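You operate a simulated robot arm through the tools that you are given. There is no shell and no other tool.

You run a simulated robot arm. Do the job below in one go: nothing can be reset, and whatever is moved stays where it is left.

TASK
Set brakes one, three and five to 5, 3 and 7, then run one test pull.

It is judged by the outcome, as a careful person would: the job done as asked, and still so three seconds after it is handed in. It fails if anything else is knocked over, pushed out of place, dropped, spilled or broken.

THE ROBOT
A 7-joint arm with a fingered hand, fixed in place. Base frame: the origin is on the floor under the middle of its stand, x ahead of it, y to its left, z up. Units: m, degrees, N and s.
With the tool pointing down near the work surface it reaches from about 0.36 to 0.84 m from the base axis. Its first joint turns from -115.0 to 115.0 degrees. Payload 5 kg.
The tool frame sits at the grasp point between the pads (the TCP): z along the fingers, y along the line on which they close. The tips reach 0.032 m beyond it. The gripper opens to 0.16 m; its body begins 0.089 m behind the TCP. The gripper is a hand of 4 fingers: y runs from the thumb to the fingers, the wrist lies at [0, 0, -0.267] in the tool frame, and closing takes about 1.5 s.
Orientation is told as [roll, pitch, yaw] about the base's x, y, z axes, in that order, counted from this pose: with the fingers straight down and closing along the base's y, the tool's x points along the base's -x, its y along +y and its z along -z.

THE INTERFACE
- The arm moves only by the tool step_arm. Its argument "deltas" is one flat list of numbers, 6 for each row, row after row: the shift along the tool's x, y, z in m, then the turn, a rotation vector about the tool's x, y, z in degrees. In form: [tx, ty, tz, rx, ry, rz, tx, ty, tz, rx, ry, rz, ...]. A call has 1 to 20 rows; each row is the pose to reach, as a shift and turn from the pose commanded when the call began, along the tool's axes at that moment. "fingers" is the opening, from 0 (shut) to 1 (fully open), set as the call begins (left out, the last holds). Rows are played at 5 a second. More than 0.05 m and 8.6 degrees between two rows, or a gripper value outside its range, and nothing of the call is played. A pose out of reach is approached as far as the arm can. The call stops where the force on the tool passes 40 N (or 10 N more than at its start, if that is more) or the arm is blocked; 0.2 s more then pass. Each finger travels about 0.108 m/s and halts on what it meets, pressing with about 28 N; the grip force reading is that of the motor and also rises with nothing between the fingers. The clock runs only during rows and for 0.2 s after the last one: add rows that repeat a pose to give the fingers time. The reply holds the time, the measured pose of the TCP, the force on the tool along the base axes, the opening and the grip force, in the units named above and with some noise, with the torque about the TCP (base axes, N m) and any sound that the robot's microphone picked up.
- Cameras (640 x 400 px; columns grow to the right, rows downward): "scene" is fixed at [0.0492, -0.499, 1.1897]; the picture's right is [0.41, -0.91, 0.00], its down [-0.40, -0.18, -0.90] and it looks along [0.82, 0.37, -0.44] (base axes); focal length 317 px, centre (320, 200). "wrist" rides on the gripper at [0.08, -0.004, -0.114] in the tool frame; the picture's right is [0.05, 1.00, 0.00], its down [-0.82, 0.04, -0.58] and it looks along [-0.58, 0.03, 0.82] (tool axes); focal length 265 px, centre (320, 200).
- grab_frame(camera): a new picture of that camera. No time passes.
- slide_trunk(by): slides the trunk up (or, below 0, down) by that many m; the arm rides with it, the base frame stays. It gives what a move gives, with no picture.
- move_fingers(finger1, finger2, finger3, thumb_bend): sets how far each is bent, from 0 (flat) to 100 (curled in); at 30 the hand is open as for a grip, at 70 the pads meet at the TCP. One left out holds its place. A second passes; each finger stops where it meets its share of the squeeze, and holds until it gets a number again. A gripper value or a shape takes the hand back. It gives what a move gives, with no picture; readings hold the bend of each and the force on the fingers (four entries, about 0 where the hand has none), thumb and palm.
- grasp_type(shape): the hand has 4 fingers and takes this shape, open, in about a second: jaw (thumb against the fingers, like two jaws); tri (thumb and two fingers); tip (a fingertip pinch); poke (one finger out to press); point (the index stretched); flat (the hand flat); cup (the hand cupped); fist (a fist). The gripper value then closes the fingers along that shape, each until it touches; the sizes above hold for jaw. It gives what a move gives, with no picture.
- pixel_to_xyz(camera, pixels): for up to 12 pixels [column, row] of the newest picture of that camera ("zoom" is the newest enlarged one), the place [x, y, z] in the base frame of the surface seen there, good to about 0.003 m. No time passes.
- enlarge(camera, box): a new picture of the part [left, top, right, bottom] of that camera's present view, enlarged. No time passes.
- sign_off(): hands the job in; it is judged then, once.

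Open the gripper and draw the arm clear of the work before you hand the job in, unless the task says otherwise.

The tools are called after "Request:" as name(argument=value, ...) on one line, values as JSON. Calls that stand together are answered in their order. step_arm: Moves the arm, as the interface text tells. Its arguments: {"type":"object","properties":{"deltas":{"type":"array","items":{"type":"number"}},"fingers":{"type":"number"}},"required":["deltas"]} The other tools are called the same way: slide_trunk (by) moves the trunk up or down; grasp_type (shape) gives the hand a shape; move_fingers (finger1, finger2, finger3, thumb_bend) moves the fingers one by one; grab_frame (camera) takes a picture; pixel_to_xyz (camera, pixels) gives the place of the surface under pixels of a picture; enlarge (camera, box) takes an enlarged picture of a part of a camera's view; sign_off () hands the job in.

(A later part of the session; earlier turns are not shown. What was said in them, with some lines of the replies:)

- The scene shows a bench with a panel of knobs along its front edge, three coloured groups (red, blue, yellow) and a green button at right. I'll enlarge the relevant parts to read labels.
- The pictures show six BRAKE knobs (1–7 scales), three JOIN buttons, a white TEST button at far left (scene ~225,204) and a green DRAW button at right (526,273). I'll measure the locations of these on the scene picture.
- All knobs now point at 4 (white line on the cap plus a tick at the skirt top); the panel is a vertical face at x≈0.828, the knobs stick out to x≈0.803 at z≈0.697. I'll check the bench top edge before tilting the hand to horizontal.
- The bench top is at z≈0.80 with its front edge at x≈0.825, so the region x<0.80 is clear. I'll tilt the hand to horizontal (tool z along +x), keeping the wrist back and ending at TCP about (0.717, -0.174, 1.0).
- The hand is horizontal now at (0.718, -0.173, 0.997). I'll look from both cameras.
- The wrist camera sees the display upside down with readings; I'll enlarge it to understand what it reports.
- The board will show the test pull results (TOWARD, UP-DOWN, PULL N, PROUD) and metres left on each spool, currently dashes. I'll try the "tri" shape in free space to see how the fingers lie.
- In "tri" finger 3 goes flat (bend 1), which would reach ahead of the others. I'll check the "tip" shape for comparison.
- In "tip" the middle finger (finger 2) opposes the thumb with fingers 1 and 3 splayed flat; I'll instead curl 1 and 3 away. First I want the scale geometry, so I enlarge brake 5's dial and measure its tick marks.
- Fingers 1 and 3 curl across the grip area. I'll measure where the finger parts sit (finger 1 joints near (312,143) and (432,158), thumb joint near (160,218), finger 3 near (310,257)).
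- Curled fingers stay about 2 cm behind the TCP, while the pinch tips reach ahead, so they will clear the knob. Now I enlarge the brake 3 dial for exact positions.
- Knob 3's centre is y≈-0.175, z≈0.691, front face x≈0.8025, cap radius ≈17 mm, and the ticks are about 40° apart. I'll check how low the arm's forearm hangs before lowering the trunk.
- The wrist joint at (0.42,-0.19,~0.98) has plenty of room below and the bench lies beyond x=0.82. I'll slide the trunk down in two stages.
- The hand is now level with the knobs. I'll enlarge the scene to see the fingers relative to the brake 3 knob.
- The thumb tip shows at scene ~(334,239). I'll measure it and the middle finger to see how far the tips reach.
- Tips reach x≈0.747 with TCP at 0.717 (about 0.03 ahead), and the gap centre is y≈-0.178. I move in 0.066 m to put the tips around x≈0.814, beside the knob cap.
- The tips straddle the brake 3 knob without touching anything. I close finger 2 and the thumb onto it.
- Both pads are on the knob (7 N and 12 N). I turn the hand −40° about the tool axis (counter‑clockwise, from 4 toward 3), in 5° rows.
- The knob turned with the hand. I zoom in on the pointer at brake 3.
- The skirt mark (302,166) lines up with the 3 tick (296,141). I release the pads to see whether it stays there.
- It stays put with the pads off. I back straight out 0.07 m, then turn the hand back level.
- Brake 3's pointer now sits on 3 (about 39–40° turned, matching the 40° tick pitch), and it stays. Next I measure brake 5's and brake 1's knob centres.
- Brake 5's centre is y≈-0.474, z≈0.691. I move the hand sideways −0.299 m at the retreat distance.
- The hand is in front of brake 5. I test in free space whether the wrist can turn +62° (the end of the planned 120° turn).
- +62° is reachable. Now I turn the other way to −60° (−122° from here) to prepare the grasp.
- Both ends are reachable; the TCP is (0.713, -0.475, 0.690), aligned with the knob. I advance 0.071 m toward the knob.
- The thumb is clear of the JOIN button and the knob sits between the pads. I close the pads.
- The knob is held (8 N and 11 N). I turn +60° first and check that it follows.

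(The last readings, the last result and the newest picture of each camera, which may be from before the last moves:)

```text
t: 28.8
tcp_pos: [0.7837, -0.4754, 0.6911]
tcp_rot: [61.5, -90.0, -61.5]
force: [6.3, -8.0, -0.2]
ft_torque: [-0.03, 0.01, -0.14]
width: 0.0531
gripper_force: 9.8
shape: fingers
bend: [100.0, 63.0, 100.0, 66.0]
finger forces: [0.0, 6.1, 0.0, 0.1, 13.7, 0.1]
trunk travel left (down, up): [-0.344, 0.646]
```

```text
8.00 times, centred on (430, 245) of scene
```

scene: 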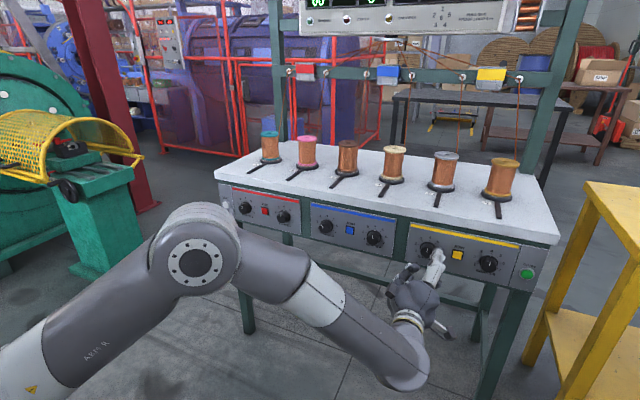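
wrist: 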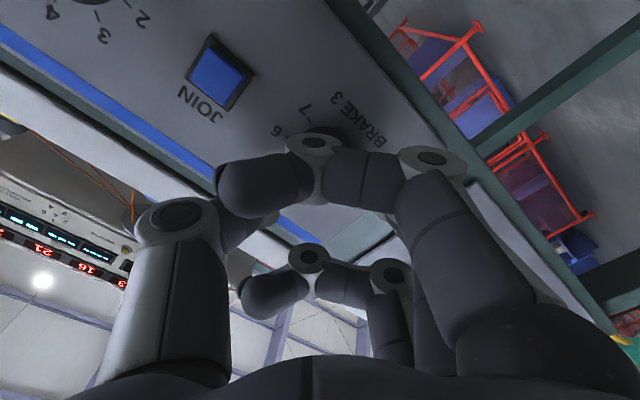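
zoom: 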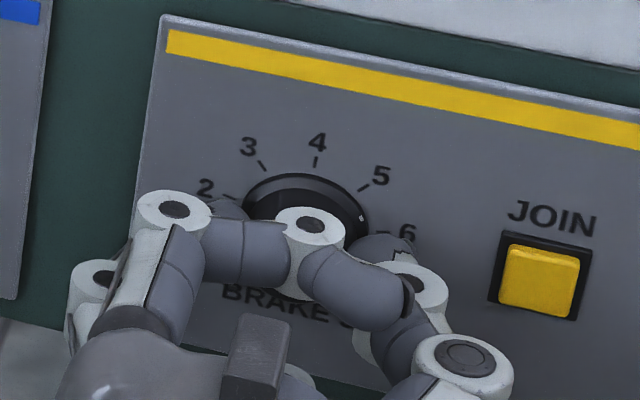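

The skirt mark (361,217) has moved to midway between 5 and 6, so the knob follows exactly. I turn the remaining +60° to 7.

Request:
step_arm(deltas=[0, 0, 0, 0, 0, 5, 0, 0, 0, 0, 0, 10, 0, 0, 0, 0, 0, 15, 0, 0, 0, 0, 0, 20, 0, 0, 0, 0, 0, 25, 0, 0, 0, 0, 0, 30, 0, 0, 0, 0, 0, 35, 0, 0, 0, 0, 0, 40, 0, 0, 0, 0, 0, 45, 0, 0, 0, 0, 0, 50, 0, 0, 0, 0, 0, 55, 0, 0, 0, 0, 0, 60, 0, 0, 0, 0, 0, 60])

Request:
enlarge(camera="scene", box=[390, 220, 470, 270])

```text
t: 31.6
tcp_pos: [0.7837, -0.4755, 0.6905]
tcp_rot: [90.0, -29.8, -90.0]
force: [5.0, -14.0, -2.9]
ft_torque: [-0.1, 0.03, -0.33]
width: 0.0532
gripper_force: 10.3
shape: fingers
bend: [100.0, 63.0, 100.0, 66.0]
finger forces: [0.0, 5.9, 0.0, 0.0, 14.4, 0.1]
trunk travel left (down, up): [-0.344, 0.646]
```

```text
8.00 times, centred on (430, 245) of scene
```

zoom: 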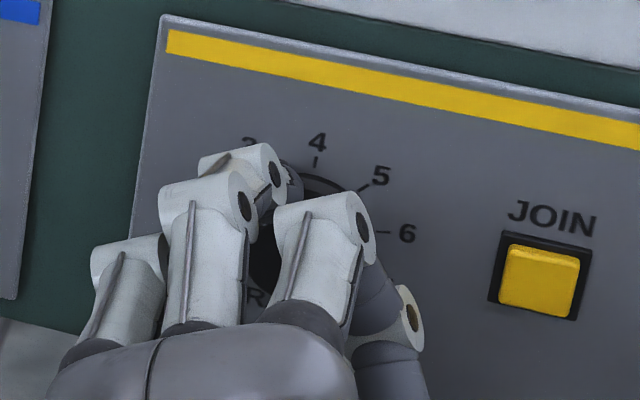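

The turn finished with small torque. I release the pads and back out to check the pointer.

Request:
move_fingers(finger2=48, thumb_bend=48)

Request:
step_arm(deltas=[0, 0, -0.015, 0, 0, 0, 0, 0, -0.035, 0, 0, 0, 0, 0, -0.07, 0, 0, 0, 0, 0, -0.1, 0, 0, 0, 0, 0, -0.1, 0, 0, -8, 0, 0, -0.1, 0, 0, -16, 0, 0, -0.1, 0, 0, -24, 0, 0, -0.1, 0, 0, -32, 0, 0, -0.1, 0, 0, -40, 0, 0, -0.1, 0, 0, -48, 0, 0, -0.1, 0, 0, -54, 0, 0, -0.1, 0, 0, -60, 0, 0, -0.1, 0, 0, -60])

Request:
enlarge(camera="scene", box=[404, 230, 452, 260])

```text
t: 32.5
tcp_pos: [0.7842, -0.4731, 0.6906]
tcp_rot: [89.9, -30.0, -89.9]
force: [-0.9, -1.2, 0.0]
ft_torque: [0.02, -0.01, 0.02]
width: 0.0632
gripper_force: 0.1
shape: fingers
bend: [100.0, 48.0, 100.0, 48.0]
finger forces: [0.0, 0.0, 0.0, 0.0, 0.0, 0.0]
trunk travel left (down, up): [-0.344, 0.646]
```

```text
t: 35.4
tcp_pos: [0.6846, -0.4737, 0.6915]
tcp_rot: [-86.0, -89.9, 85.9]
force: [-0.7, 0.4, -0.5]
ft_torque: [-0.03, 0.01, 0.0]
width: 0.0635
gripper_force: 0.0
shape: fingers
bend: [100.0, 48.0, 100.0, 48.0]
finger forces: [0.0, 0.1, 0.0, 0.0, 0.1, 0.0]
trunk travel left (down, up): [-0.344, 0.646]
```

```text
13.33 times, centred on (428, 245) of scene
```

zoom: 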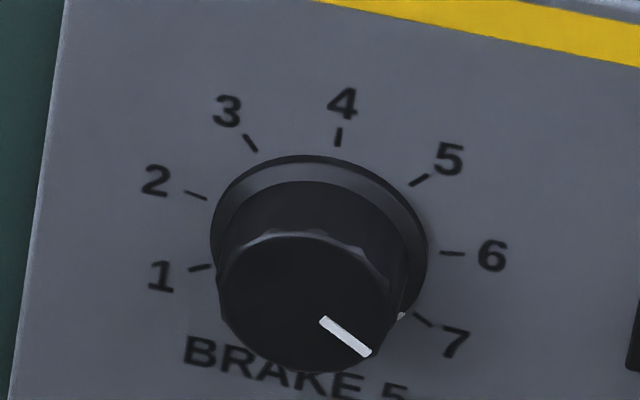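

Brake 5's pointer sits at 7 (≈119–120°), aligned with the 7 tick. Now I measure brake 1's knob and the TEST button.

Request:
enlarge(camera="scene", box=[216, 188, 272, 228])

Request:
enlarge(camera="scene", box=[210, 178, 410, 268])

```text
10.00 times, centred on (244, 208) of scene
```

zoom: 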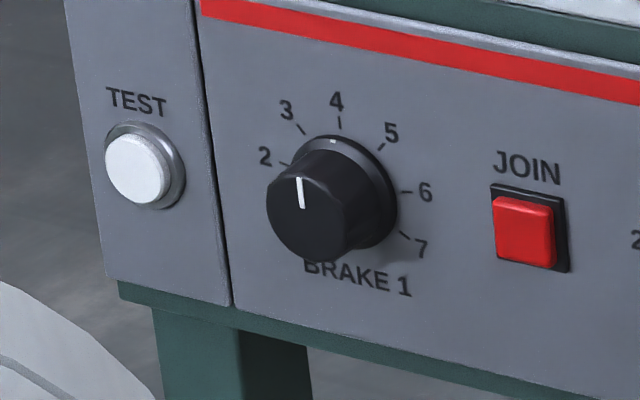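

```text
3.20 times, centred on (310, 223) of scene
```

zoom: 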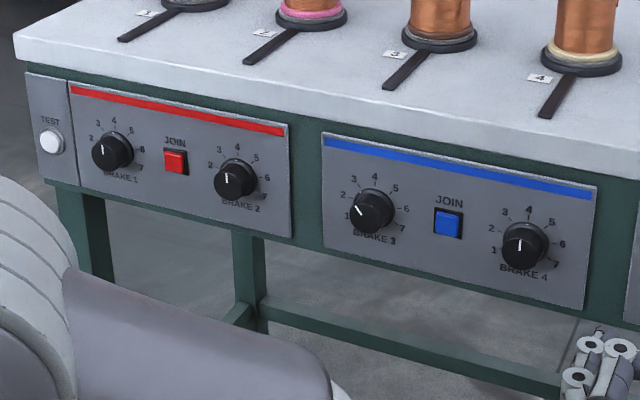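

Request:
enlarge(camera="scene", box=[216, 188, 272, 228])

Request:
pixel_to_xyz(camera="zoom", pixels=[[304, 215], [270, 205], [345, 235], [302, 172], [305, 255], [333, 142], [340, 122], [301, 128], [382, 147], [407, 192], [137, 168], [137, 145]])

Request:
pixel_to_xyz(camera="zoom", pixels=[[112, 165], [162, 172], [140, 195], [135, 135], [170, 160], [180, 172], [105, 250], [205, 250], [160, 230], [140, 100], [286, 164], [405, 236]])

```text
10.00 times, centred on (244, 208) of scene
```

zoom: 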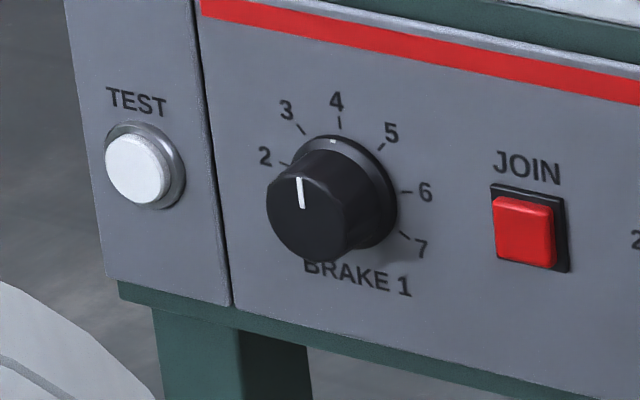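

```text
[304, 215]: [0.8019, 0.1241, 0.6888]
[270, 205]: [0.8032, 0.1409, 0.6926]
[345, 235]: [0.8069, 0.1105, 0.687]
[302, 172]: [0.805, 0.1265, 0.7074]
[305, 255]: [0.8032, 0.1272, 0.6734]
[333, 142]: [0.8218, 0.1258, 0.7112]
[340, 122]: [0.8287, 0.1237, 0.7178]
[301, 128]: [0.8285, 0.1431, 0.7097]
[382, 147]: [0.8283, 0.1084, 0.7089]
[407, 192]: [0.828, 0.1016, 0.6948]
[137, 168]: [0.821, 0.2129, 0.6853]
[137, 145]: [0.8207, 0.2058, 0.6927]
```

```text
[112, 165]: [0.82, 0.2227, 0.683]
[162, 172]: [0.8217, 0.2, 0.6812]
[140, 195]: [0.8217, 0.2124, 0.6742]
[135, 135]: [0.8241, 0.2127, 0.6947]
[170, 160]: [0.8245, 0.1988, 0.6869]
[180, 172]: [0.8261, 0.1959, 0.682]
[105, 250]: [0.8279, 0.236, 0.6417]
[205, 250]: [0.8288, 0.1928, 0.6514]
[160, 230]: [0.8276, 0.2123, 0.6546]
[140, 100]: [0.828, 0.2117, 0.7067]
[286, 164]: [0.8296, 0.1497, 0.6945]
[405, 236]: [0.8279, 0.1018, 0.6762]
```

Brake 1's centre is y≈0.126, z≈0.691; TEST button centre is y≈0.212, z≈0.684, face x≈0.8205. I move the hand sideways +0.600 m to brake 1 at the retreat distance.

Request:
step_arm(deltas=[0, 0.04, 0, 0, 0, 0, 0, 0.08, 0, 0, 0, 0, 0, 0.12, 0, 0, 0, 0, 0, 0.16, 0, 0, 0, 0, 0, 0.2, 0, 0, 0, 0, 0, 0.24, 0, 0, 0, 0, 0, 0.28, 0, 0, 0, 0, 0, 0.32, 0, 0, 0, 0, 0, 0.36, 0, 0, 0, 0, 0, 0.4, 0, 0, 0, 0, 0, 0.44, 0, 0, 0, 0, 0, 0.48, 0, 0, 0, 0, 0, 0.52, 0, 0, 0, 0, 0, 0.56, 0, 0, 0, 0, 0, 0.6, 0, 0, 0, 0, 0, 0.6, 0, 0, 0, 0])

Request:
grab_frame(camera="scene")

Request:
grab_frame(camera="wrist")

```text
t: 38.8
tcp_pos: [0.6829, 0.1265, 0.6897]
tcp_rot: [-106.1, -89.9, 106.0]
force: [0.3, 0.4, 0.3]
ft_torque: [0.02, -0.05, 0.02]
width: 0.0632
gripper_force: 0.1
shape: fingers
bend: [100.0, 48.0, 100.0, 48.0]
finger forces: [0.1, 0.0, 0.1, 0.1, 0.0, 0.1]
trunk travel left (down, up): [-0.344, 0.646]
```

```text
taken
```

scene: 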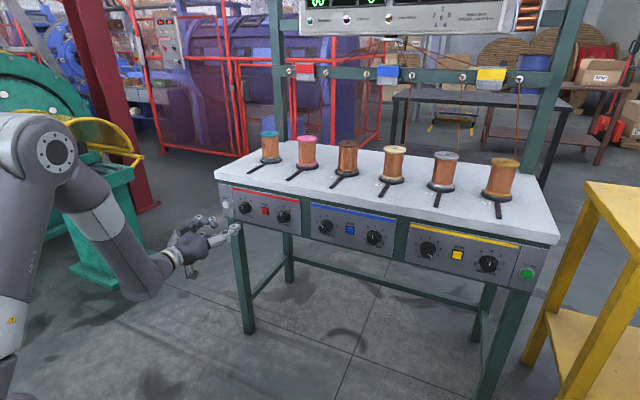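

```text
taken
```

wrist: 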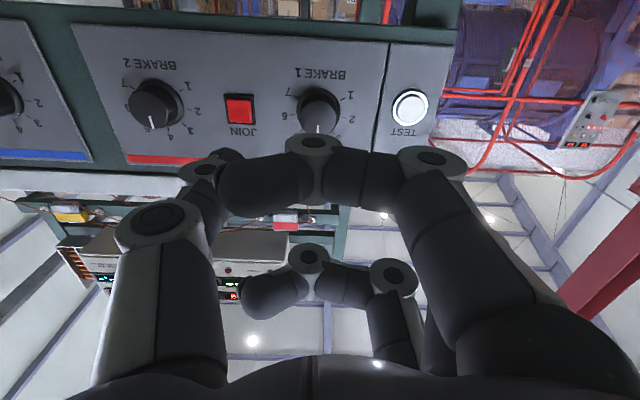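

The hand is squarely in front of brake 1 (wrist view (320,105)), with TEST at (410,107) off to the side. I advance 0.101 m.

Request:
step_arm(deltas=[0, 0, 0.02, 0, 0, 0, 0, 0, 0.04, 0, 0, 0, 0, 0, 0.055, 0, 0, 0, 0, 0, 0.07, 0, 0, 0, 0, 0, 0.085, 0, 0, 0, 0, 0, 0.101, 0, 0, 0, 0, 0, 0.101, 0, 0, 0])

Request:
enlarge(camera="scene", box=[200, 183, 280, 233])

```text
t: 40.4
tcp_pos: [0.7849, 0.1264, 0.6892]
tcp_rot: [-93.0, -90.0, 93.0]
force: [0.1, -0.1, -0.1]
ft_torque: [0.01, 0.01, 0.01]
width: 0.0632
gripper_force: 0.0
shape: fingers
bend: [100.0, 48.0, 100.0, 48.0]
finger forces: [0.1, 0.0, 0.1, 0.0, 0.3, 0.1]
trunk travel left (down, up): [-0.344, 0.646]
```

```text
8.00 times, centred on (240, 208) of scene
```

zoom: 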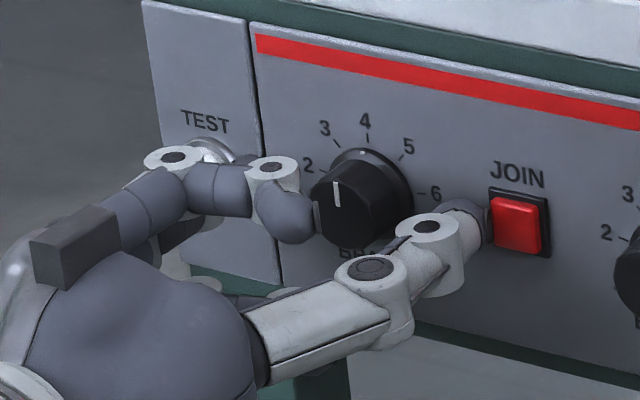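

The knob sits between the pads, with nothing touched. I close onto the knob.

Request:
move_fingers(finger2=70, thumb_bend=70)

Request:
enlarge(camera="scene", box=[200, 183, 280, 233])

```text
t: 41.4
tcp_pos: [0.7849, 0.1245, 0.6888]
tcp_rot: [-135.0, -90.0, 134.9]
force: [7.4, -4.7, 1.4]
ft_torque: [-0.02, -0.04, -0.02]
width: 0.0533
gripper_force: 9.6
shape: fingers
bend: [100.0, 63.0, 100.0, 65.0]
finger forces: [0.0, 7.4, 0.0, 0.1, 12.0, 0.0]
trunk travel left (down, up): [-0.344, 0.646]
```

```text
8.00 times, centred on (240, 208) of scene
```

zoom: 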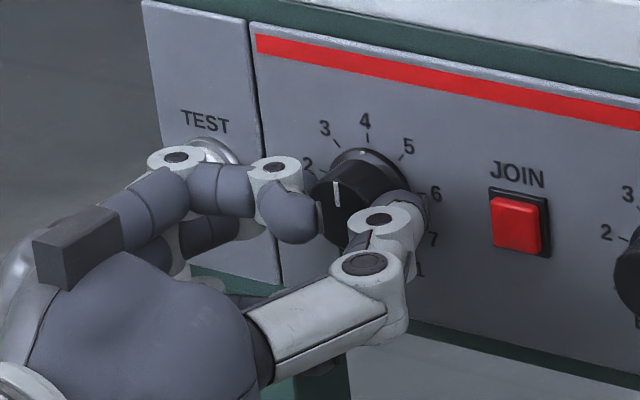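

The knob is gripped as before. I turn +40° (clockwise, 4 → 5).

Request:
step_arm(deltas=[0, 0, 0, 0, 0, 5, 0, 0, 0, 0, 0, 10, 0, 0, 0, 0, 0, 15, 0, 0, 0, 0, 0, 20, 0, 0, 0, 0, 0, 25, 0, 0, 0, 0, 0, 30, 0, 0, 0, 0, 0, 35, 0, 0, 0, 0, 0, 40, 0, 0, 0, 0, 0, 40])

Request:
enlarge(camera="scene", box=[200, 183, 280, 233])

```text
t: 43.4
tcp_pos: [0.7856, 0.1247, 0.6896]
tcp_rot: [89.9, -49.9, -90.0]
force: [6.7, -8.5, -1.5]
ft_torque: [-0.04, -0.04, -0.12]
width: 0.0532
gripper_force: 10.3
shape: fingers
bend: [100.0, 63.0, 100.0, 65.0]
finger forces: [0.1, 6.6, 0.0, 0.1, 14.0, 0.0]
trunk travel left (down, up): [-0.344, 0.646]
```

```text
8.00 times, centred on (240, 208) of scene
```

zoom: 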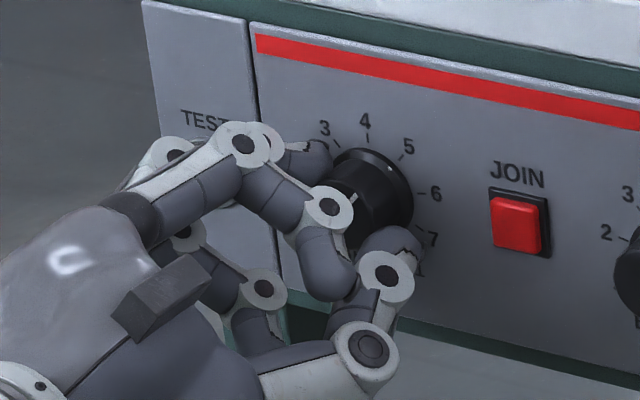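

The skirt mark (391,170) is lined up with tick 5 (401,158). I release, back out, and level the hand again.

Request:
move_fingers(finger2=48, thumb_bend=48)

Request:
step_arm(deltas=[0, 0, -0.015, 0, 0, 0, 0, 0, -0.035, 0, 0, 0, 0, 0, -0.07, 0, 0, 0, 0, 0, -0.1, 0, 0, 0, 0, 0, -0.1, 0, 0, -8, 0, 0, -0.1, 0, 0, -16, 0, 0, -0.1, 0, 0, -24, 0, 0, -0.1, 0, 0, -32, 0, 0, -0.1, 0, 0, -40, 0, 0, -0.1, 0, 0, -40])

Request:
enlarge(camera="scene", box=[222, 192, 270, 222])

```text
t: 44.4
tcp_pos: [0.7853, 0.126, 0.6909]
tcp_rot: [90.0, -50.0, -89.9]
force: [0.1, -0.8, 0.0]
ft_torque: [-0.01, 0.02, 0.02]
width: 0.0631
gripper_force: 0.1
shape: fingers
bend: [100.0, 48.0, 100.0, 48.0]
finger forces: [0.0, 0.0, 0.1, 0.1, 0.0, 0.0]
trunk travel left (down, up): [-0.344, 0.646]
```

```text
t: 46.5
tcp_pos: [0.6857, 0.1258, 0.69]
tcp_rot: [-75.5, -89.9, 75.6]
force: [0.6, 0.4, 0.2]
ft_torque: [0.0, 0.01, 0.02]
width: 0.0632
gripper_force: 0.0
shape: fingers
bend: [100.0, 48.0, 100.0, 48.0]
finger forces: [0.0, 0.0, 0.1, 0.0, 0.0, 0.1]
trunk travel left (down, up): [-0.344, 0.646]
```

```text
13.33 times, centred on (246, 207) of scene
```

zoom: 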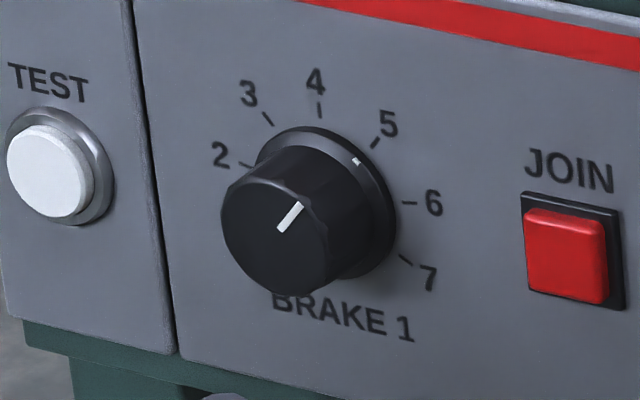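

Brake 1's pointer sits at 5 (≈40°). Next I take the "poke" shape for the TEST button and look at where the finger is.

Request:
grasp_type(shape="poke")

Request:
grab_frame(camera="wrist")

Request:
grab_frame(camera="scene")

Request:
enlarge(camera="scene", box=[150, 190, 270, 280])

```text
t: 47.5
tcp_pos: [0.685, 0.1261, 0.6902]
tcp_rot: [-76.7, -90.0, 76.8]
force: [-0.1, 0.5, -0.3]
ft_torque: [-0.01, 0.04, 0.02]
width: 0.0001
gripper_force: 0.1
shape: poke
bend: [100.0, 100.0, 100.0, 47.0]
finger forces: [0.0, 0.0, 0.0, 0.0, 0.0, 0.0]
trunk travel left (down, up): [-0.344, 0.646]
```

```text
taken
```

wrist: 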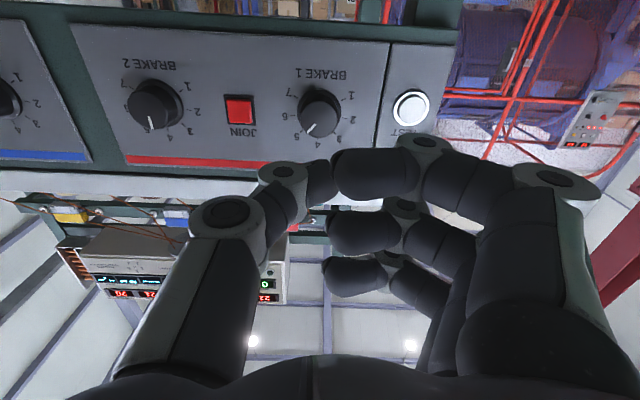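

```text
taken
```

scene: 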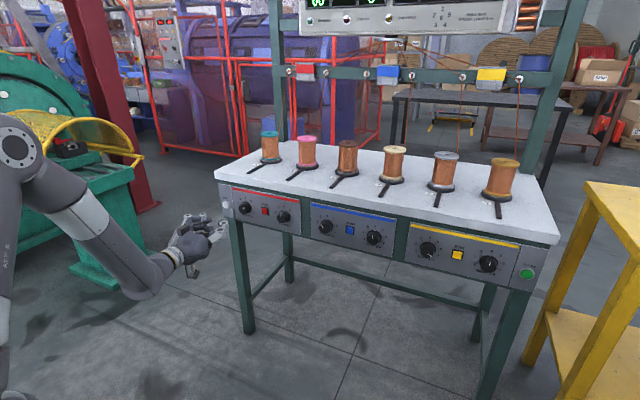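

```text
4.44 times, centred on (210, 235) of scene
```

zoom: 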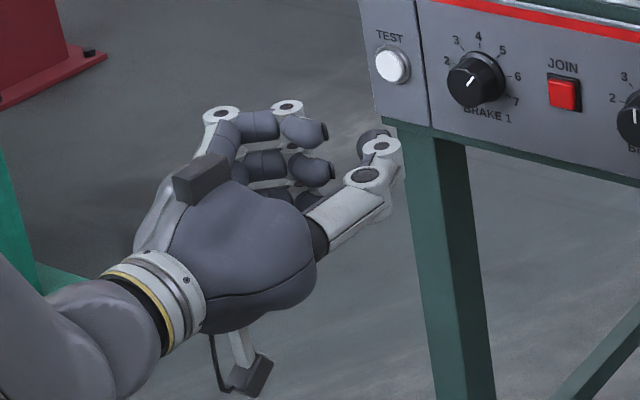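

In "poke" the thumb is the one left out, at an angle. I'll try "point" (index stretched) for a straighter press.

Request:
grasp_type(shape="point")

Request:
grab_frame(camera="wrist")

Request:
grab_frame(camera="scene")

Request:
enlarge(camera="scene", box=[150, 190, 270, 280])

```text
t: 48.4
tcp_pos: [0.685, 0.1264, 0.6895]
tcp_rot: [-72.0, -90.0, 72.0]
force: [-0.7, 0.9, 0.2]
ft_torque: [-0.02, -0.01, 0.03]
width: 0.1524
gripper_force: 0.0
shape: point
bend: [30.0, 100.0, 100.0, 54.0]
finger forces: [0.0, 0.1, 0.0, 0.0, 0.0, 0.0]
trunk travel left (down, up): [-0.344, 0.646]
```

```text
taken
```

wrist: 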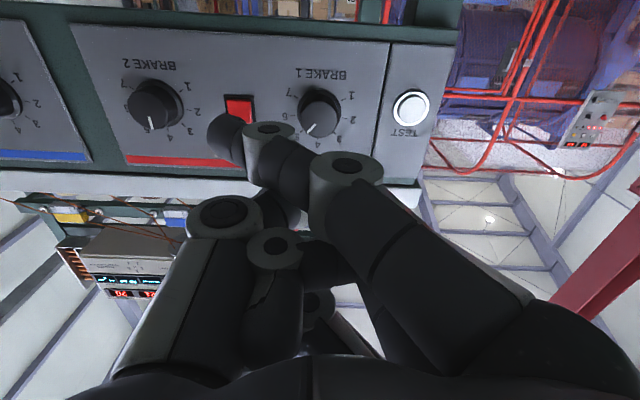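

```text
taken
```

scene: 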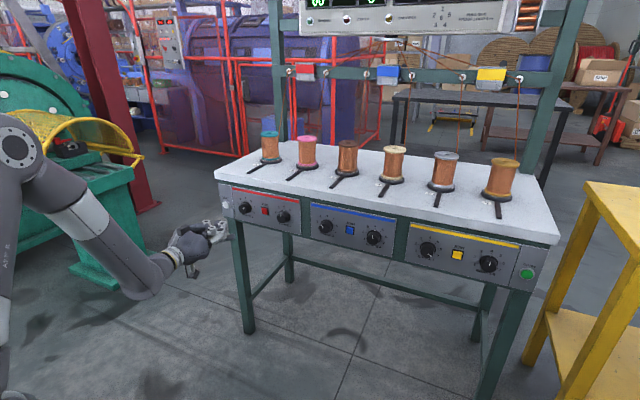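

```text
4.44 times, centred on (210, 235) of scene
```

zoom: 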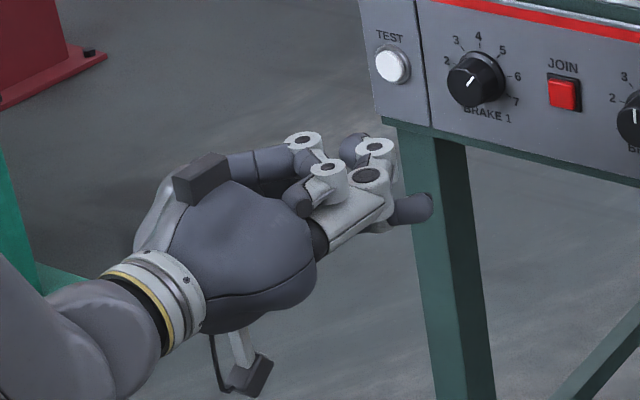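

"Point" leaves the finger slanted across the hand. A simpler presser is the closed pinch on the tool axis, as its tip position is known; I open to jaw and then close finger 2 against the thumb with 1 and 3 curled.

Request:
grasp_type(shape="jaw")

Request:
move_fingers(finger1=100, finger2=66, finger3=100, thumb_bend=66)

Request:
grab_frame(camera="wrist")

Request:
enlarge(camera="scene", box=[150, 190, 270, 280])

```text
t: 49.2
tcp_pos: [0.6846, 0.1259, 0.6891]
tcp_rot: [-72.0, -90.0, 72.0]
force: [-0.4, 0.3, -0.2]
ft_torque: [0.01, 0.01, 0.02]
width: 0.1599
gripper_force: 0.0
shape: jaw
bend: [30.0, 30.0, 30.0, 30.0]
finger forces: [0.0, 0.1, 0.0, 0.1, 0.0, 0.0]
trunk travel left (down, up): [-0.344, 0.646]
```

```text
t: 50.2
tcp_pos: [0.6848, 0.126, 0.6894]
tcp_rot: [-71.9, -90.0, 71.9]
force: [-0.1, -0.2, 0.3]
ft_torque: [0.0, -0.04, 0.01]
width: 0.0523
gripper_force: 0.1
shape: fingers
bend: [100.0, 66.0, 100.0, 66.0]
finger forces: [0.0, 0.0, 0.1, 0.0, 0.0, 0.1]
trunk travel left (down, up): [-0.344, 0.646]
```

```text
taken
```

wrist: 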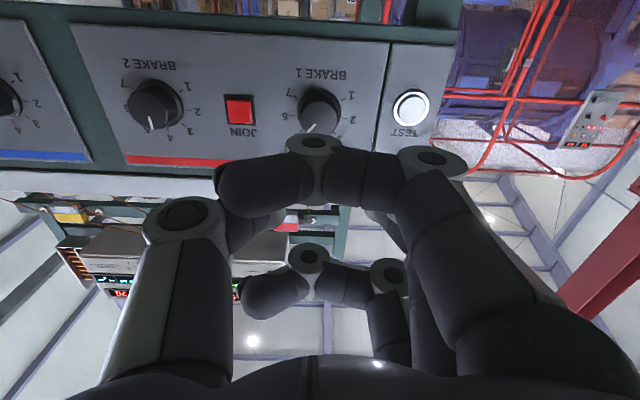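

```text
4.44 times, centred on (210, 235) of scene
```

zoom: 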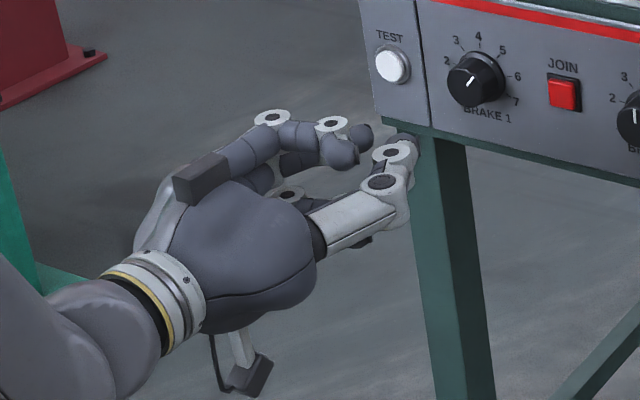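

The two tips are still a bit apart (zoom (362,135) and (402,142)). I close them to meet at 72 and measure the tip location.

Request:
move_fingers(finger2=72, thumb_bend=72)

Request:
enlarge(camera="scene", box=[210, 205, 258, 235])

```text
t: 51.2
tcp_pos: [0.6853, 0.1258, 0.69]
tcp_rot: [-73.9, -90.1, 73.9]
force: [-0.7, -0.1, 0.1]
ft_torque: [-0.02, 0.01, 0.01]
width: 0.05
gripper_force: 0.0
shape: fingers
bend: [100.0, 71.0, 100.0, 71.0]
finger forces: [0.1, 0.0, 0.0, 0.1, 0.0, 0.0]
trunk travel left (down, up): [-0.344, 0.646]
```

```text
13.33 times, centred on (234, 220) of scene
```

zoom: 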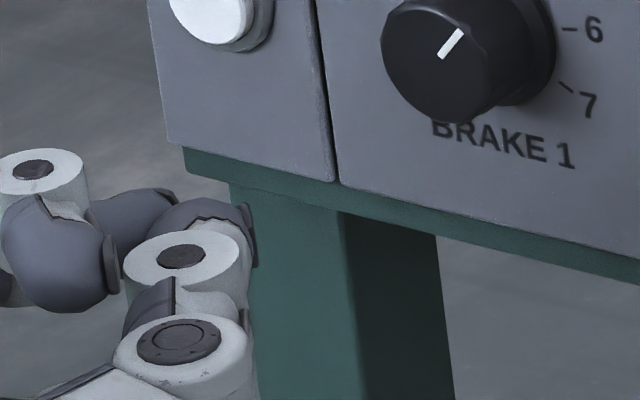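

Request:
pixel_to_xyz(camera="zoom", pixels=[[130, 205], [155, 197], [175, 205], [190, 215], [215, 210], [235, 215], [248, 225], [252, 255], [180, 258], [70, 250], [110, 260], [200, 205]])

Request:
enlarge(camera="scene", box=[214, 208, 238, 226])

```text
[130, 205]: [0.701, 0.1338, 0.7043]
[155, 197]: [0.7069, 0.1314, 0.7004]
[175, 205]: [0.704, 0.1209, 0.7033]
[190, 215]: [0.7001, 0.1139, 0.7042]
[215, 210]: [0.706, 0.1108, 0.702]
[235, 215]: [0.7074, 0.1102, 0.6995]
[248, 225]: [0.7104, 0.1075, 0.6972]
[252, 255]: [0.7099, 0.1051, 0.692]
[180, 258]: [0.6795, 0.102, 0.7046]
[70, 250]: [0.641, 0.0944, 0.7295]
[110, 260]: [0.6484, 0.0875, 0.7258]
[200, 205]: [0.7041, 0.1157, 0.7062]
```

```text
16.00 times, centred on (226, 217) of scene
```

zoom: 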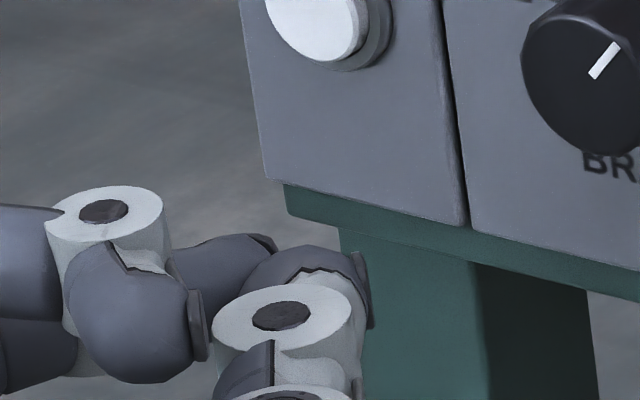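

The arched pinch has no clean front point, so the "poke" shape (thumb tip forward, others curled) is the better presser. I take it again and measure the thumb tip.

Request:
grasp_type(shape="poke")

Request:
step_arm(deltas=[0, 0, 0, 0, 0, 0, 0, 0, 0, 0, 0, 0])

Request:
enlarge(camera="scene", box=[204, 205, 252, 235])

Request:
grab_frame(camera="wrist")

```text
t: 52.1
tcp_pos: [0.6848, 0.1257, 0.6896]
tcp_rot: [-73.5, -90.0, 73.6]
force: [0.0, -0.4, 0.7]
ft_torque: [-0.01, -0.01, 0.0]
width: 0.0
gripper_force: 0.0
shape: poke
bend: [100.0, 100.0, 100.0, 47.0]
finger forces: [0.0, 0.0, 0.0, 0.0, 0.0, 0.0]
trunk travel left (down, up): [-0.344, 0.646]
```

```text
t: 52.8
tcp_pos: [0.6845, 0.1259, 0.6904]
tcp_rot: [-73.9, -90.0, 74.0]
force: [0.3, -0.1, -1.0]
ft_torque: [0.03, 0.01, -0.03]
width: 0.0
gripper_force: 0.0
shape: poke
bend: [100.0, 100.0, 100.0, 47.0]
finger forces: [0.1, 0.0, 0.1, 0.0, 0.0, 0.1]
trunk travel left (down, up): [-0.344, 0.646]
```

```text
13.33 times, centred on (228, 220) of scene
```

zoom: 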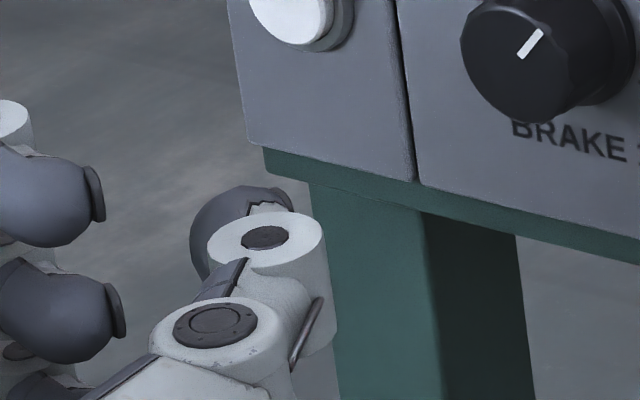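

```text
taken
```

wrist: 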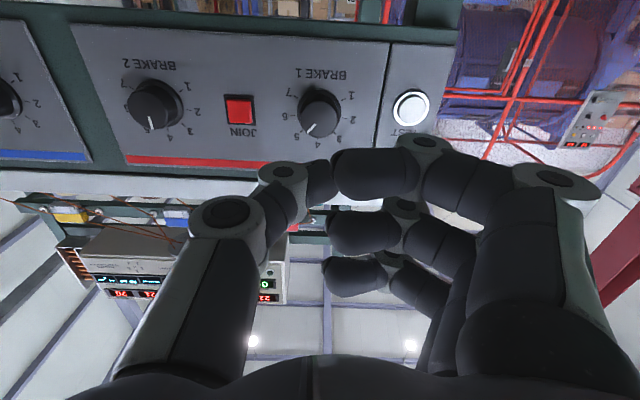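

In "poke" the thumb curls inward so a knuckle leads. I'll instead reset to jaw, curl all three fingers, and keep the thumb at 40 so its tip points straight ahead.

Request:
grasp_type(shape="jaw")

Request:
move_fingers(finger1=100, finger2=100, finger3=100, thumb_bend=40)

Request:
grab_frame(camera="wrist")

Request:
enlarge(camera="scene", box=[200, 200, 264, 240])

```text
t: 53.6
tcp_pos: [0.685, 0.1258, 0.6894]
tcp_rot: [-72.3, -90.1, 72.3]
force: [0.7, 0.7, 0.0]
ft_torque: [0.02, -0.03, 0.02]
width: 0.1597
gripper_force: 0.1
shape: jaw
bend: [30.0, 30.0, 30.0, 30.0]
finger forces: [0.1, 0.0, 0.0, 0.0, 0.0, 0.0]
trunk travel left (down, up): [-0.344, 0.646]
```

```text
t: 54.6
tcp_pos: [0.6849, 0.1263, 0.6899]
tcp_rot: [-74.8, -90.0, 74.9]
force: [0.4, -0.1, 0.0]
ft_torque: [-0.06, -0.01, 0.02]
width: 0.0699
gripper_force: 0.1
shape: fingers
bend: [100.0, 100.0, 100.0, 40.0]
finger forces: [0.0, 0.0, 0.0, 0.0, 0.0, 0.0]
trunk travel left (down, up): [-0.344, 0.646]
```

```text
taken
```

wrist: 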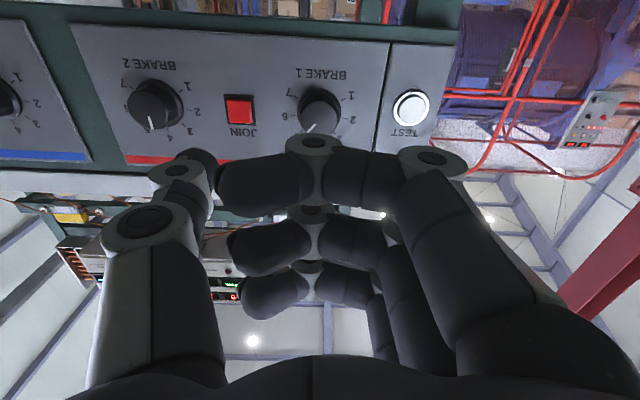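

```text
10.00 times, centred on (232, 220) of scene
```

zoom: 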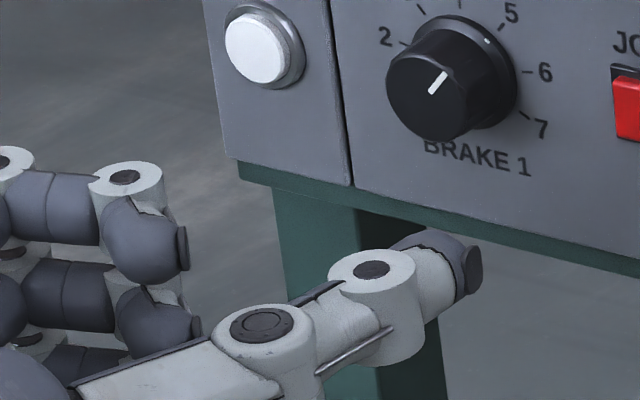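

The thumb tip now points forward, well ahead of the curled fingers. I measure its tip (zoom ~(470,268)).

Request:
pixel_to_xyz(camera="zoom", pixels=[[405, 240], [425, 234], [445, 238], [460, 250], [475, 270], [470, 288], [455, 298], [440, 285], [455, 270], [160, 235], [175, 245], [372, 268]])

Request:
pixel_to_xyz(camera="wrist", pixels=[[200, 155], [215, 160], [190, 152], [185, 185], [205, 175], [175, 172], [312, 143], [260, 185]])

```text
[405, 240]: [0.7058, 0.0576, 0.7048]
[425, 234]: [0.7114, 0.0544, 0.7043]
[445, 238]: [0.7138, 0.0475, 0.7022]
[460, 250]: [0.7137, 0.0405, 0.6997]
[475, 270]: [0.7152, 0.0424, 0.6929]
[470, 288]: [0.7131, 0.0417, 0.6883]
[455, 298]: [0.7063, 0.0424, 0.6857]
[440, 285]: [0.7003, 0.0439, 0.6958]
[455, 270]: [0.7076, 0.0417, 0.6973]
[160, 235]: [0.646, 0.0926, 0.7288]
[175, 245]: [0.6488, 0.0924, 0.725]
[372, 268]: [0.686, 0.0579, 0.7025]
```

```text
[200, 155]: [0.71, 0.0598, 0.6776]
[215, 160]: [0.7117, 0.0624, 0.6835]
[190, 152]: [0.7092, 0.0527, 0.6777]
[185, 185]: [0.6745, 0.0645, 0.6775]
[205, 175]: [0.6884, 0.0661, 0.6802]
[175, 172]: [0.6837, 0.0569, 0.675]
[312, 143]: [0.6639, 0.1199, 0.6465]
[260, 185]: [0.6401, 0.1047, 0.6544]
```

The thumb tip is at (0.716, 0.052, 0.690), i.e. 0.031 ahead and 0.074 to the right of the TCP. I shift +0.160 m in y and 5.5 mm down to line it up with the TEST button at (0.2115, 0.6845), staying back.

Request:
step_arm(deltas=[0.001, 0.04, 0, 0, 0, 0, 0.002, 0.08, 0, 0, 0, 0, 0.004, 0.12, 0, 0, 0, 0, 0.0055, 0.16, 0, 0, 0, 0, 0.0055, 0.16, 0.03, 0, 0, 0, 0.0055, 0.16, 0.06, 0, 0, 0, 0.0055, 0.16, 0.08, 0, 0, 0, 0.0055, 0.16, 0.08, 0, 0, 0])

Request:
grab_frame(camera="wrist")

Request:
enlarge(camera="scene", box=[190, 180, 254, 220])

```text
t: 56.5
tcp_pos: [0.7654, 0.2852, 0.6854]
tcp_rot: [-80.8, -89.9, 80.7]
force: [-0.4, -0.1, -0.7]
ft_torque: [-0.01, -0.02, 0.0]
width: 0.0699
gripper_force: 0.0
shape: fingers
bend: [100.0, 100.0, 100.0, 40.0]
finger forces: [0.0, 0.1, 0.0, 0.1, 0.0, 0.1]
trunk travel left (down, up): [-0.344, 0.646]
```

```text
taken
```

wrist: 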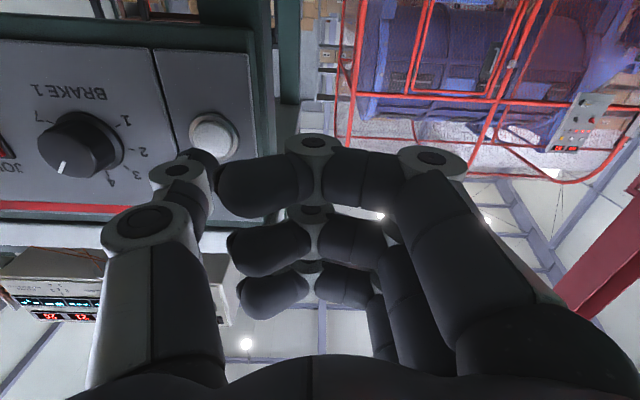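

```text
10.00 times, centred on (222, 200) of scene
```

zoom: 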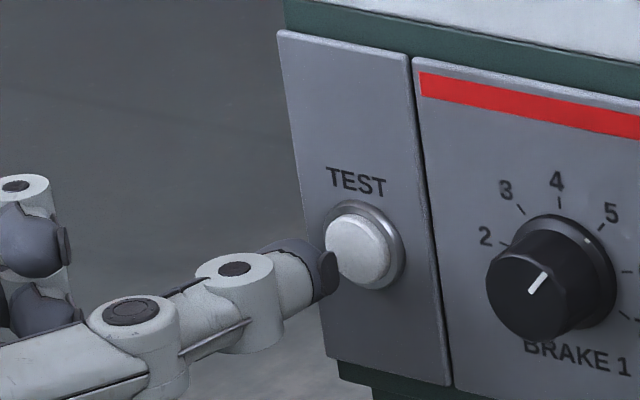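

The thumb tip is right in front of TEST. Before pressing, I verify the brake settings once more.

Request:
enlarge(camera="scene", box=[300, 205, 400, 262])

Request:
enlarge(camera="scene", box=[400, 225, 540, 295])

Request:
enlarge(camera="scene", box=[220, 180, 310, 237])

```text
6.40 times, centred on (350, 234) of scene
```

zoom: 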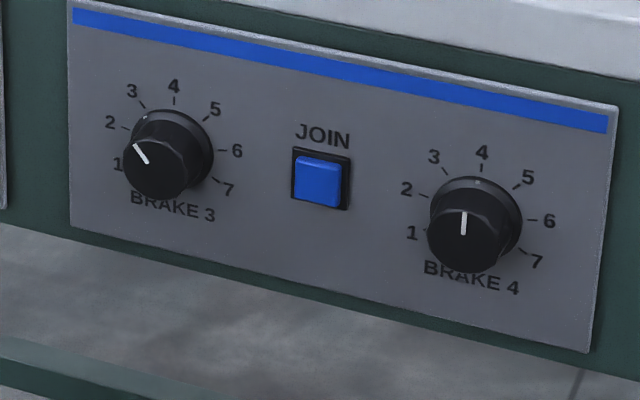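

```text
4.57 times, centred on (470, 260) of scene
```

zoom: 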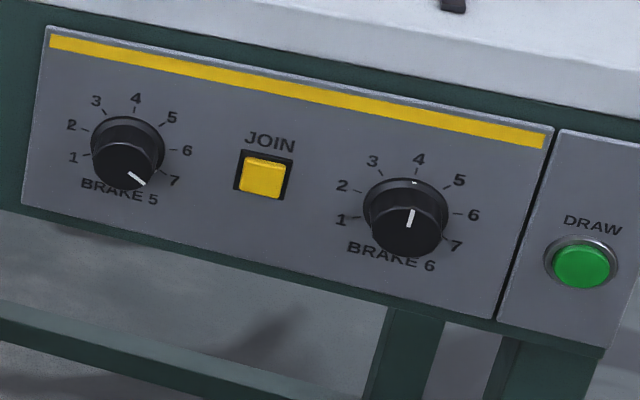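

```text
7.02 times, centred on (265, 208) of scene
```

zoom: 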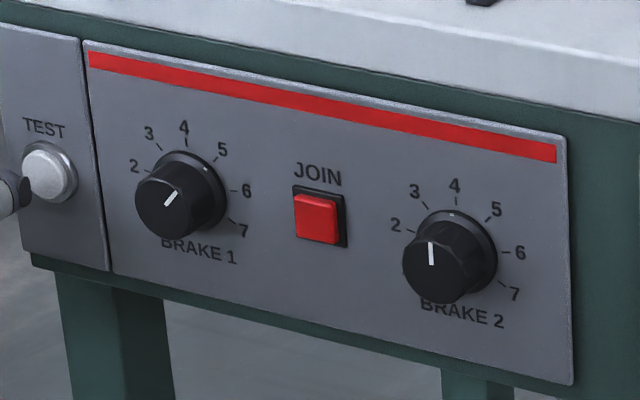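

All settings read right: brake 1 = 5, brake 3 = 3, brake 5 = 7, with 2, 4 and 6 still at 4. I advance 0.020 m to just short of the button, then 1–2 mm per row into it.

Request:
step_arm(deltas=[0, 0, 0.01, 0, 0, 0, 0, 0, 0.016, 0, 0, 0, 0, 0, 0.02, 0, 0, 0, 0, 0, 0.022, 0, 0, 0, 0, 0, 0.024, 0, 0, 0])

Request:
enlarge(camera="scene", box=[200, 185, 248, 215])

```text
t: 57.6
tcp_pos: [0.7889, 0.287, 0.684]
tcp_rot: [-60.4, -90.0, 60.4]
force: [-4.5, 0.1, -0.3]
ft_torque: [-0.04, 0.01, -0.41]
width: 0.0701
gripper_force: 2.6
shape: fingers
bend: [100.0, 100.0, 100.0, 40.0]
finger forces: [0.0, 0.0, 0.0, 0.0, 5.2, 0.1]
trunk travel left (down, up): [-0.344, 0.646]
heard: click
```

```text
13.33 times, centred on (224, 200) of scene
```

zoom: 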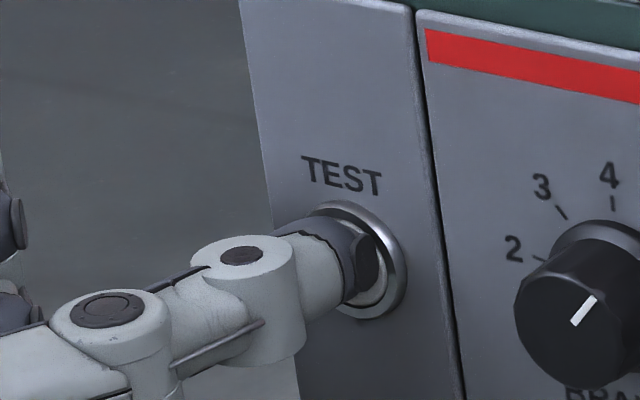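

A click was heard with 5 N on the thumb: the button is pressed. I check the board to see whether the test pull has started.

Request:
enlarge(camera="scene", box=[290, 0, 560, 60])

```text
2.37 times, centred on (425, 30) of scene
```

zoom: 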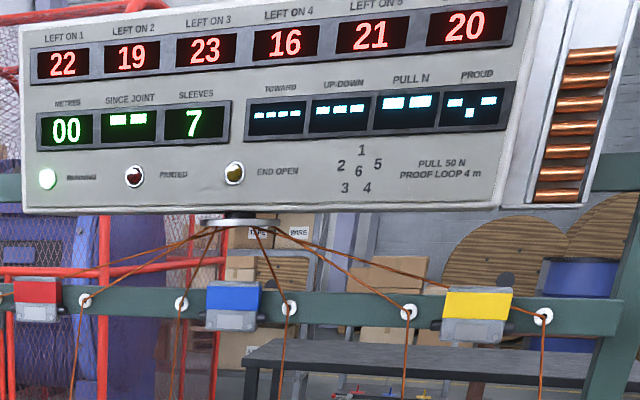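

The RUNNING lamp is lit and SLEEVES went 8 → 7, so one test pull has begun. I withdraw the thumb straight back and wait.

Request:
step_arm(deltas=[0, 0, -0.01, 0, 0, 0, 0, 0, -0.03, 0, 0, 0, 0, 0, -0.06, 0, 0, 0, 0, 0, -0.1, 0, 0, 0, 0, 0, -0.1, 0, 0, 0, 0, 0, -0.1, 0, 0, 0, 0, 0, -0.1, 0, 0, 0, 0, 0, -0.1, 0, 0, 0])

Request:
enlarge(camera="scene", box=[290, 0, 560, 60])

Request:
grab_frame(camera="scene")

```text
t: 59.5
tcp_pos: [0.6918, 0.2837, 0.6838]
tcp_rot: [-79.8, -89.9, 79.7]
force: [-0.2, -0.5, -0.5]
ft_torque: [0.0, 0.04, -0.01]
width: 0.07
gripper_force: 0.0
shape: fingers
bend: [100.0, 100.0, 100.0, 40.0]
finger forces: [0.0, 0.0, 0.0, 0.1, 0.1, 0.0]
trunk travel left (down, up): [-0.344, 0.646]
```

```text
2.37 times, centred on (425, 30) of scene
```

zoom: 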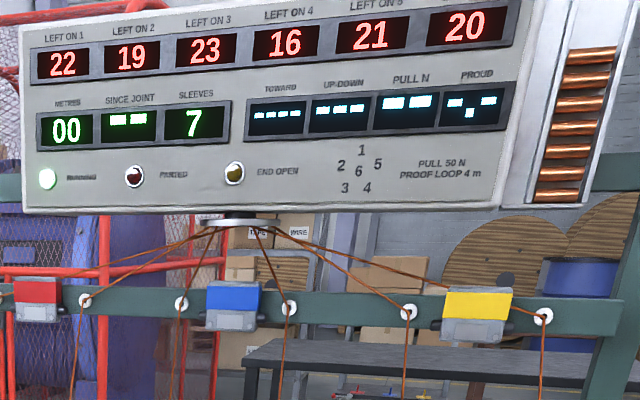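

```text
taken
```

scene: 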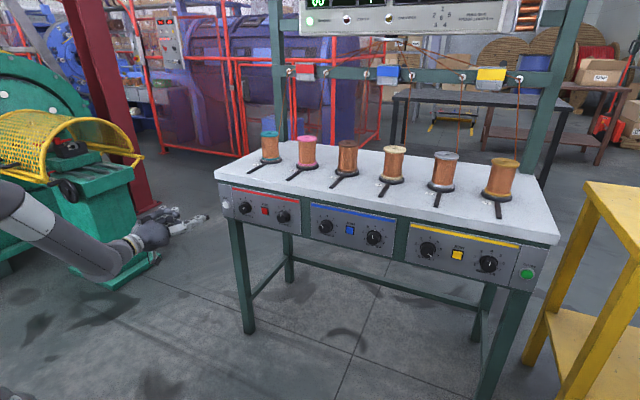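

The pull is still running (lamp lit). I open the hand to jaw, well clear of the panel, and wait a few seconds in place.

Request:
grasp_type(shape="jaw")

Request:
step_arm(deltas=[0, 0, -0.03, 0, 0, 0, 0, 0, -0.05, 0, 0, 0, 0, 0, -0.05, 0, 0, 0, 0, 0, -0.05, 0, 0, 0, 0, 0, -0.05, 0, 0, 0, 0, 0, -0.05, 0, 0, 0, 0, 0, -0.05, 0, 0, 0, 0, 0, -0.05, 0, 0, 0, 0, 0, -0.05, 0, 0, 0, 0, 0, -0.05, 0, 0, 0, 0, 0, -0.05, 0, 0, 0, 0, 0, -0.05, 0, 0, 0, 0, 0, -0.05, 0, 0, 0, 0, 0, -0.05, 0, 0, 0, 0, 0, -0.05, 0, 0, 0, 0, 0, -0.05, 0, 0, 0, 0, 0, -0.05, 0, 0, 0, 0, 0, -0.05, 0, 0, 0, 0, 0, -0.05, 0, 0, 0, 0, 0, -0.05, 0, 0, 0])

Request:
enlarge(camera="scene", box=[290, 0, 560, 60])

```text
t: 60.4
tcp_pos: [0.6909, 0.285, 0.6841]
tcp_rot: [-81.6, -90.0, 81.7]
force: [0.3, 0.0, -1.0]
ft_torque: [0.03, -0.01, -0.02]
width: 0.1601
gripper_force: 0.1
shape: jaw
bend: [30.0, 30.0, 30.0, 30.0]
finger forces: [0.0, 0.0, 0.1, 0.0, 0.1, 0.1]
trunk travel left (down, up): [-0.344, 0.646]
```

```text
t: 64.5
tcp_pos: [0.6396, 0.2859, 0.6844]
tcp_rot: [-78.6, -90.0, 78.7]
force: [0.4, -0.1, -0.8]
ft_torque: [-0.02, 0.03, 0.02]
width: 0.1601
gripper_force: 0.0
shape: jaw
bend: [30.0, 30.0, 30.0, 30.0]
finger forces: [0.0, 0.0, 0.0, 0.0, 0.0, 0.0]
trunk travel left (down, up): [-0.344, 0.646]
```

```text
2.37 times, centred on (425, 30) of scene
```

zoom: 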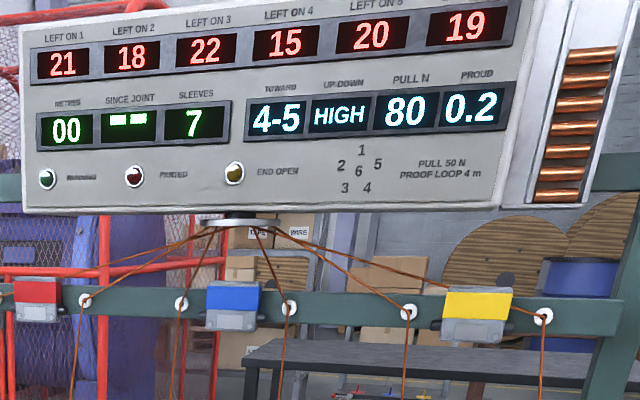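

The test pull is complete: RUNNING is off, results show 4-5 / HIGH / 80 N / 0.2, and each spool lost 1 m. I do a last check of the knobs and the scene.

Request:
enlarge(camera="scene", box=[216, 185, 400, 265])

Request:
enlarge(camera="scene", box=[400, 225, 540, 295])

Request:
grab_frame(camera="scene")

```text
3.48 times, centred on (308, 225) of scene
```

zoom: 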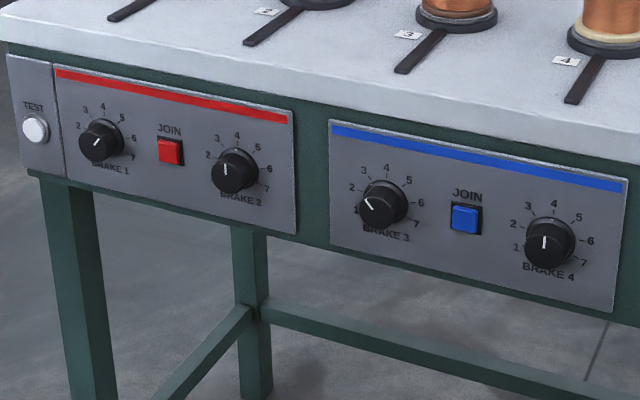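

```text
4.57 times, centred on (470, 260) of scene
```

zoom: 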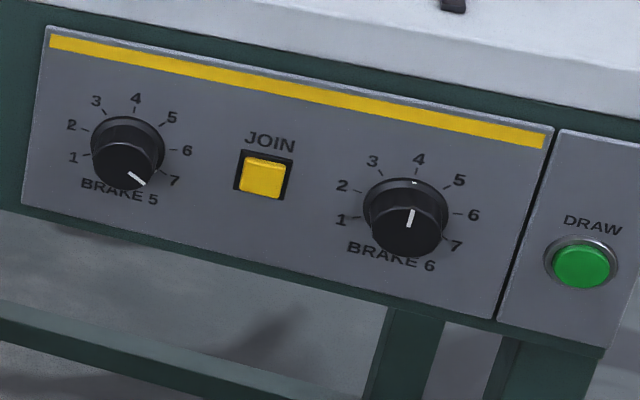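

```text
taken
```

scene: 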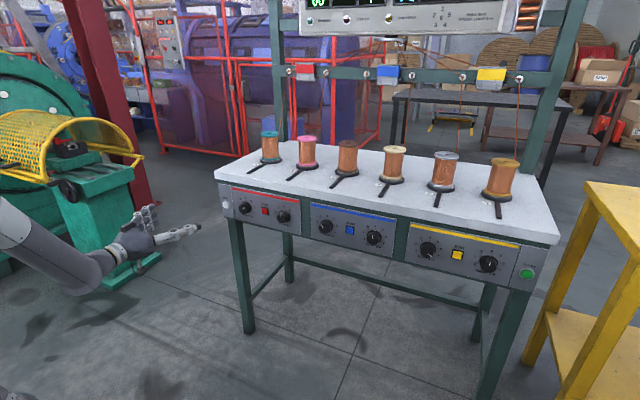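

Brakes 1, 3 and 5 stand at 5, 3 and 7, the others are untouched at 4. One test pull has run to its end, and the hand is open and clear of the bench, so I hand the job in.

Request:
sign_off()

```text
The job is handed in.
```

Brakes 1, 3 and 5 are set to 5, 3 and 7, and one test pull was run to its end.

- **Brakes:** I read each pointer against its tick marks after turning and again after the pull. Brakes 2, 4 and 6 are still at 4, and none of the JOIN buttons or the DRAW button was pressed.
- **Test pull:** I pressed TEST once. The RUNNING lamp lit and went out again, and the SLEEVES count fell from 8 to 7. Each spool reading dropped by 1.
- **Board readings:** TOWARD 4-5, UP-DOWN HIGH, PULL 80 N, PROUD 0.2. The board is marked "PULL 50 N", so 80 N is above that figure. I left the settings as you asked.

The hand is open and the arm is drawn back from the bench. The last pictures show nothing knocked over or out of place.
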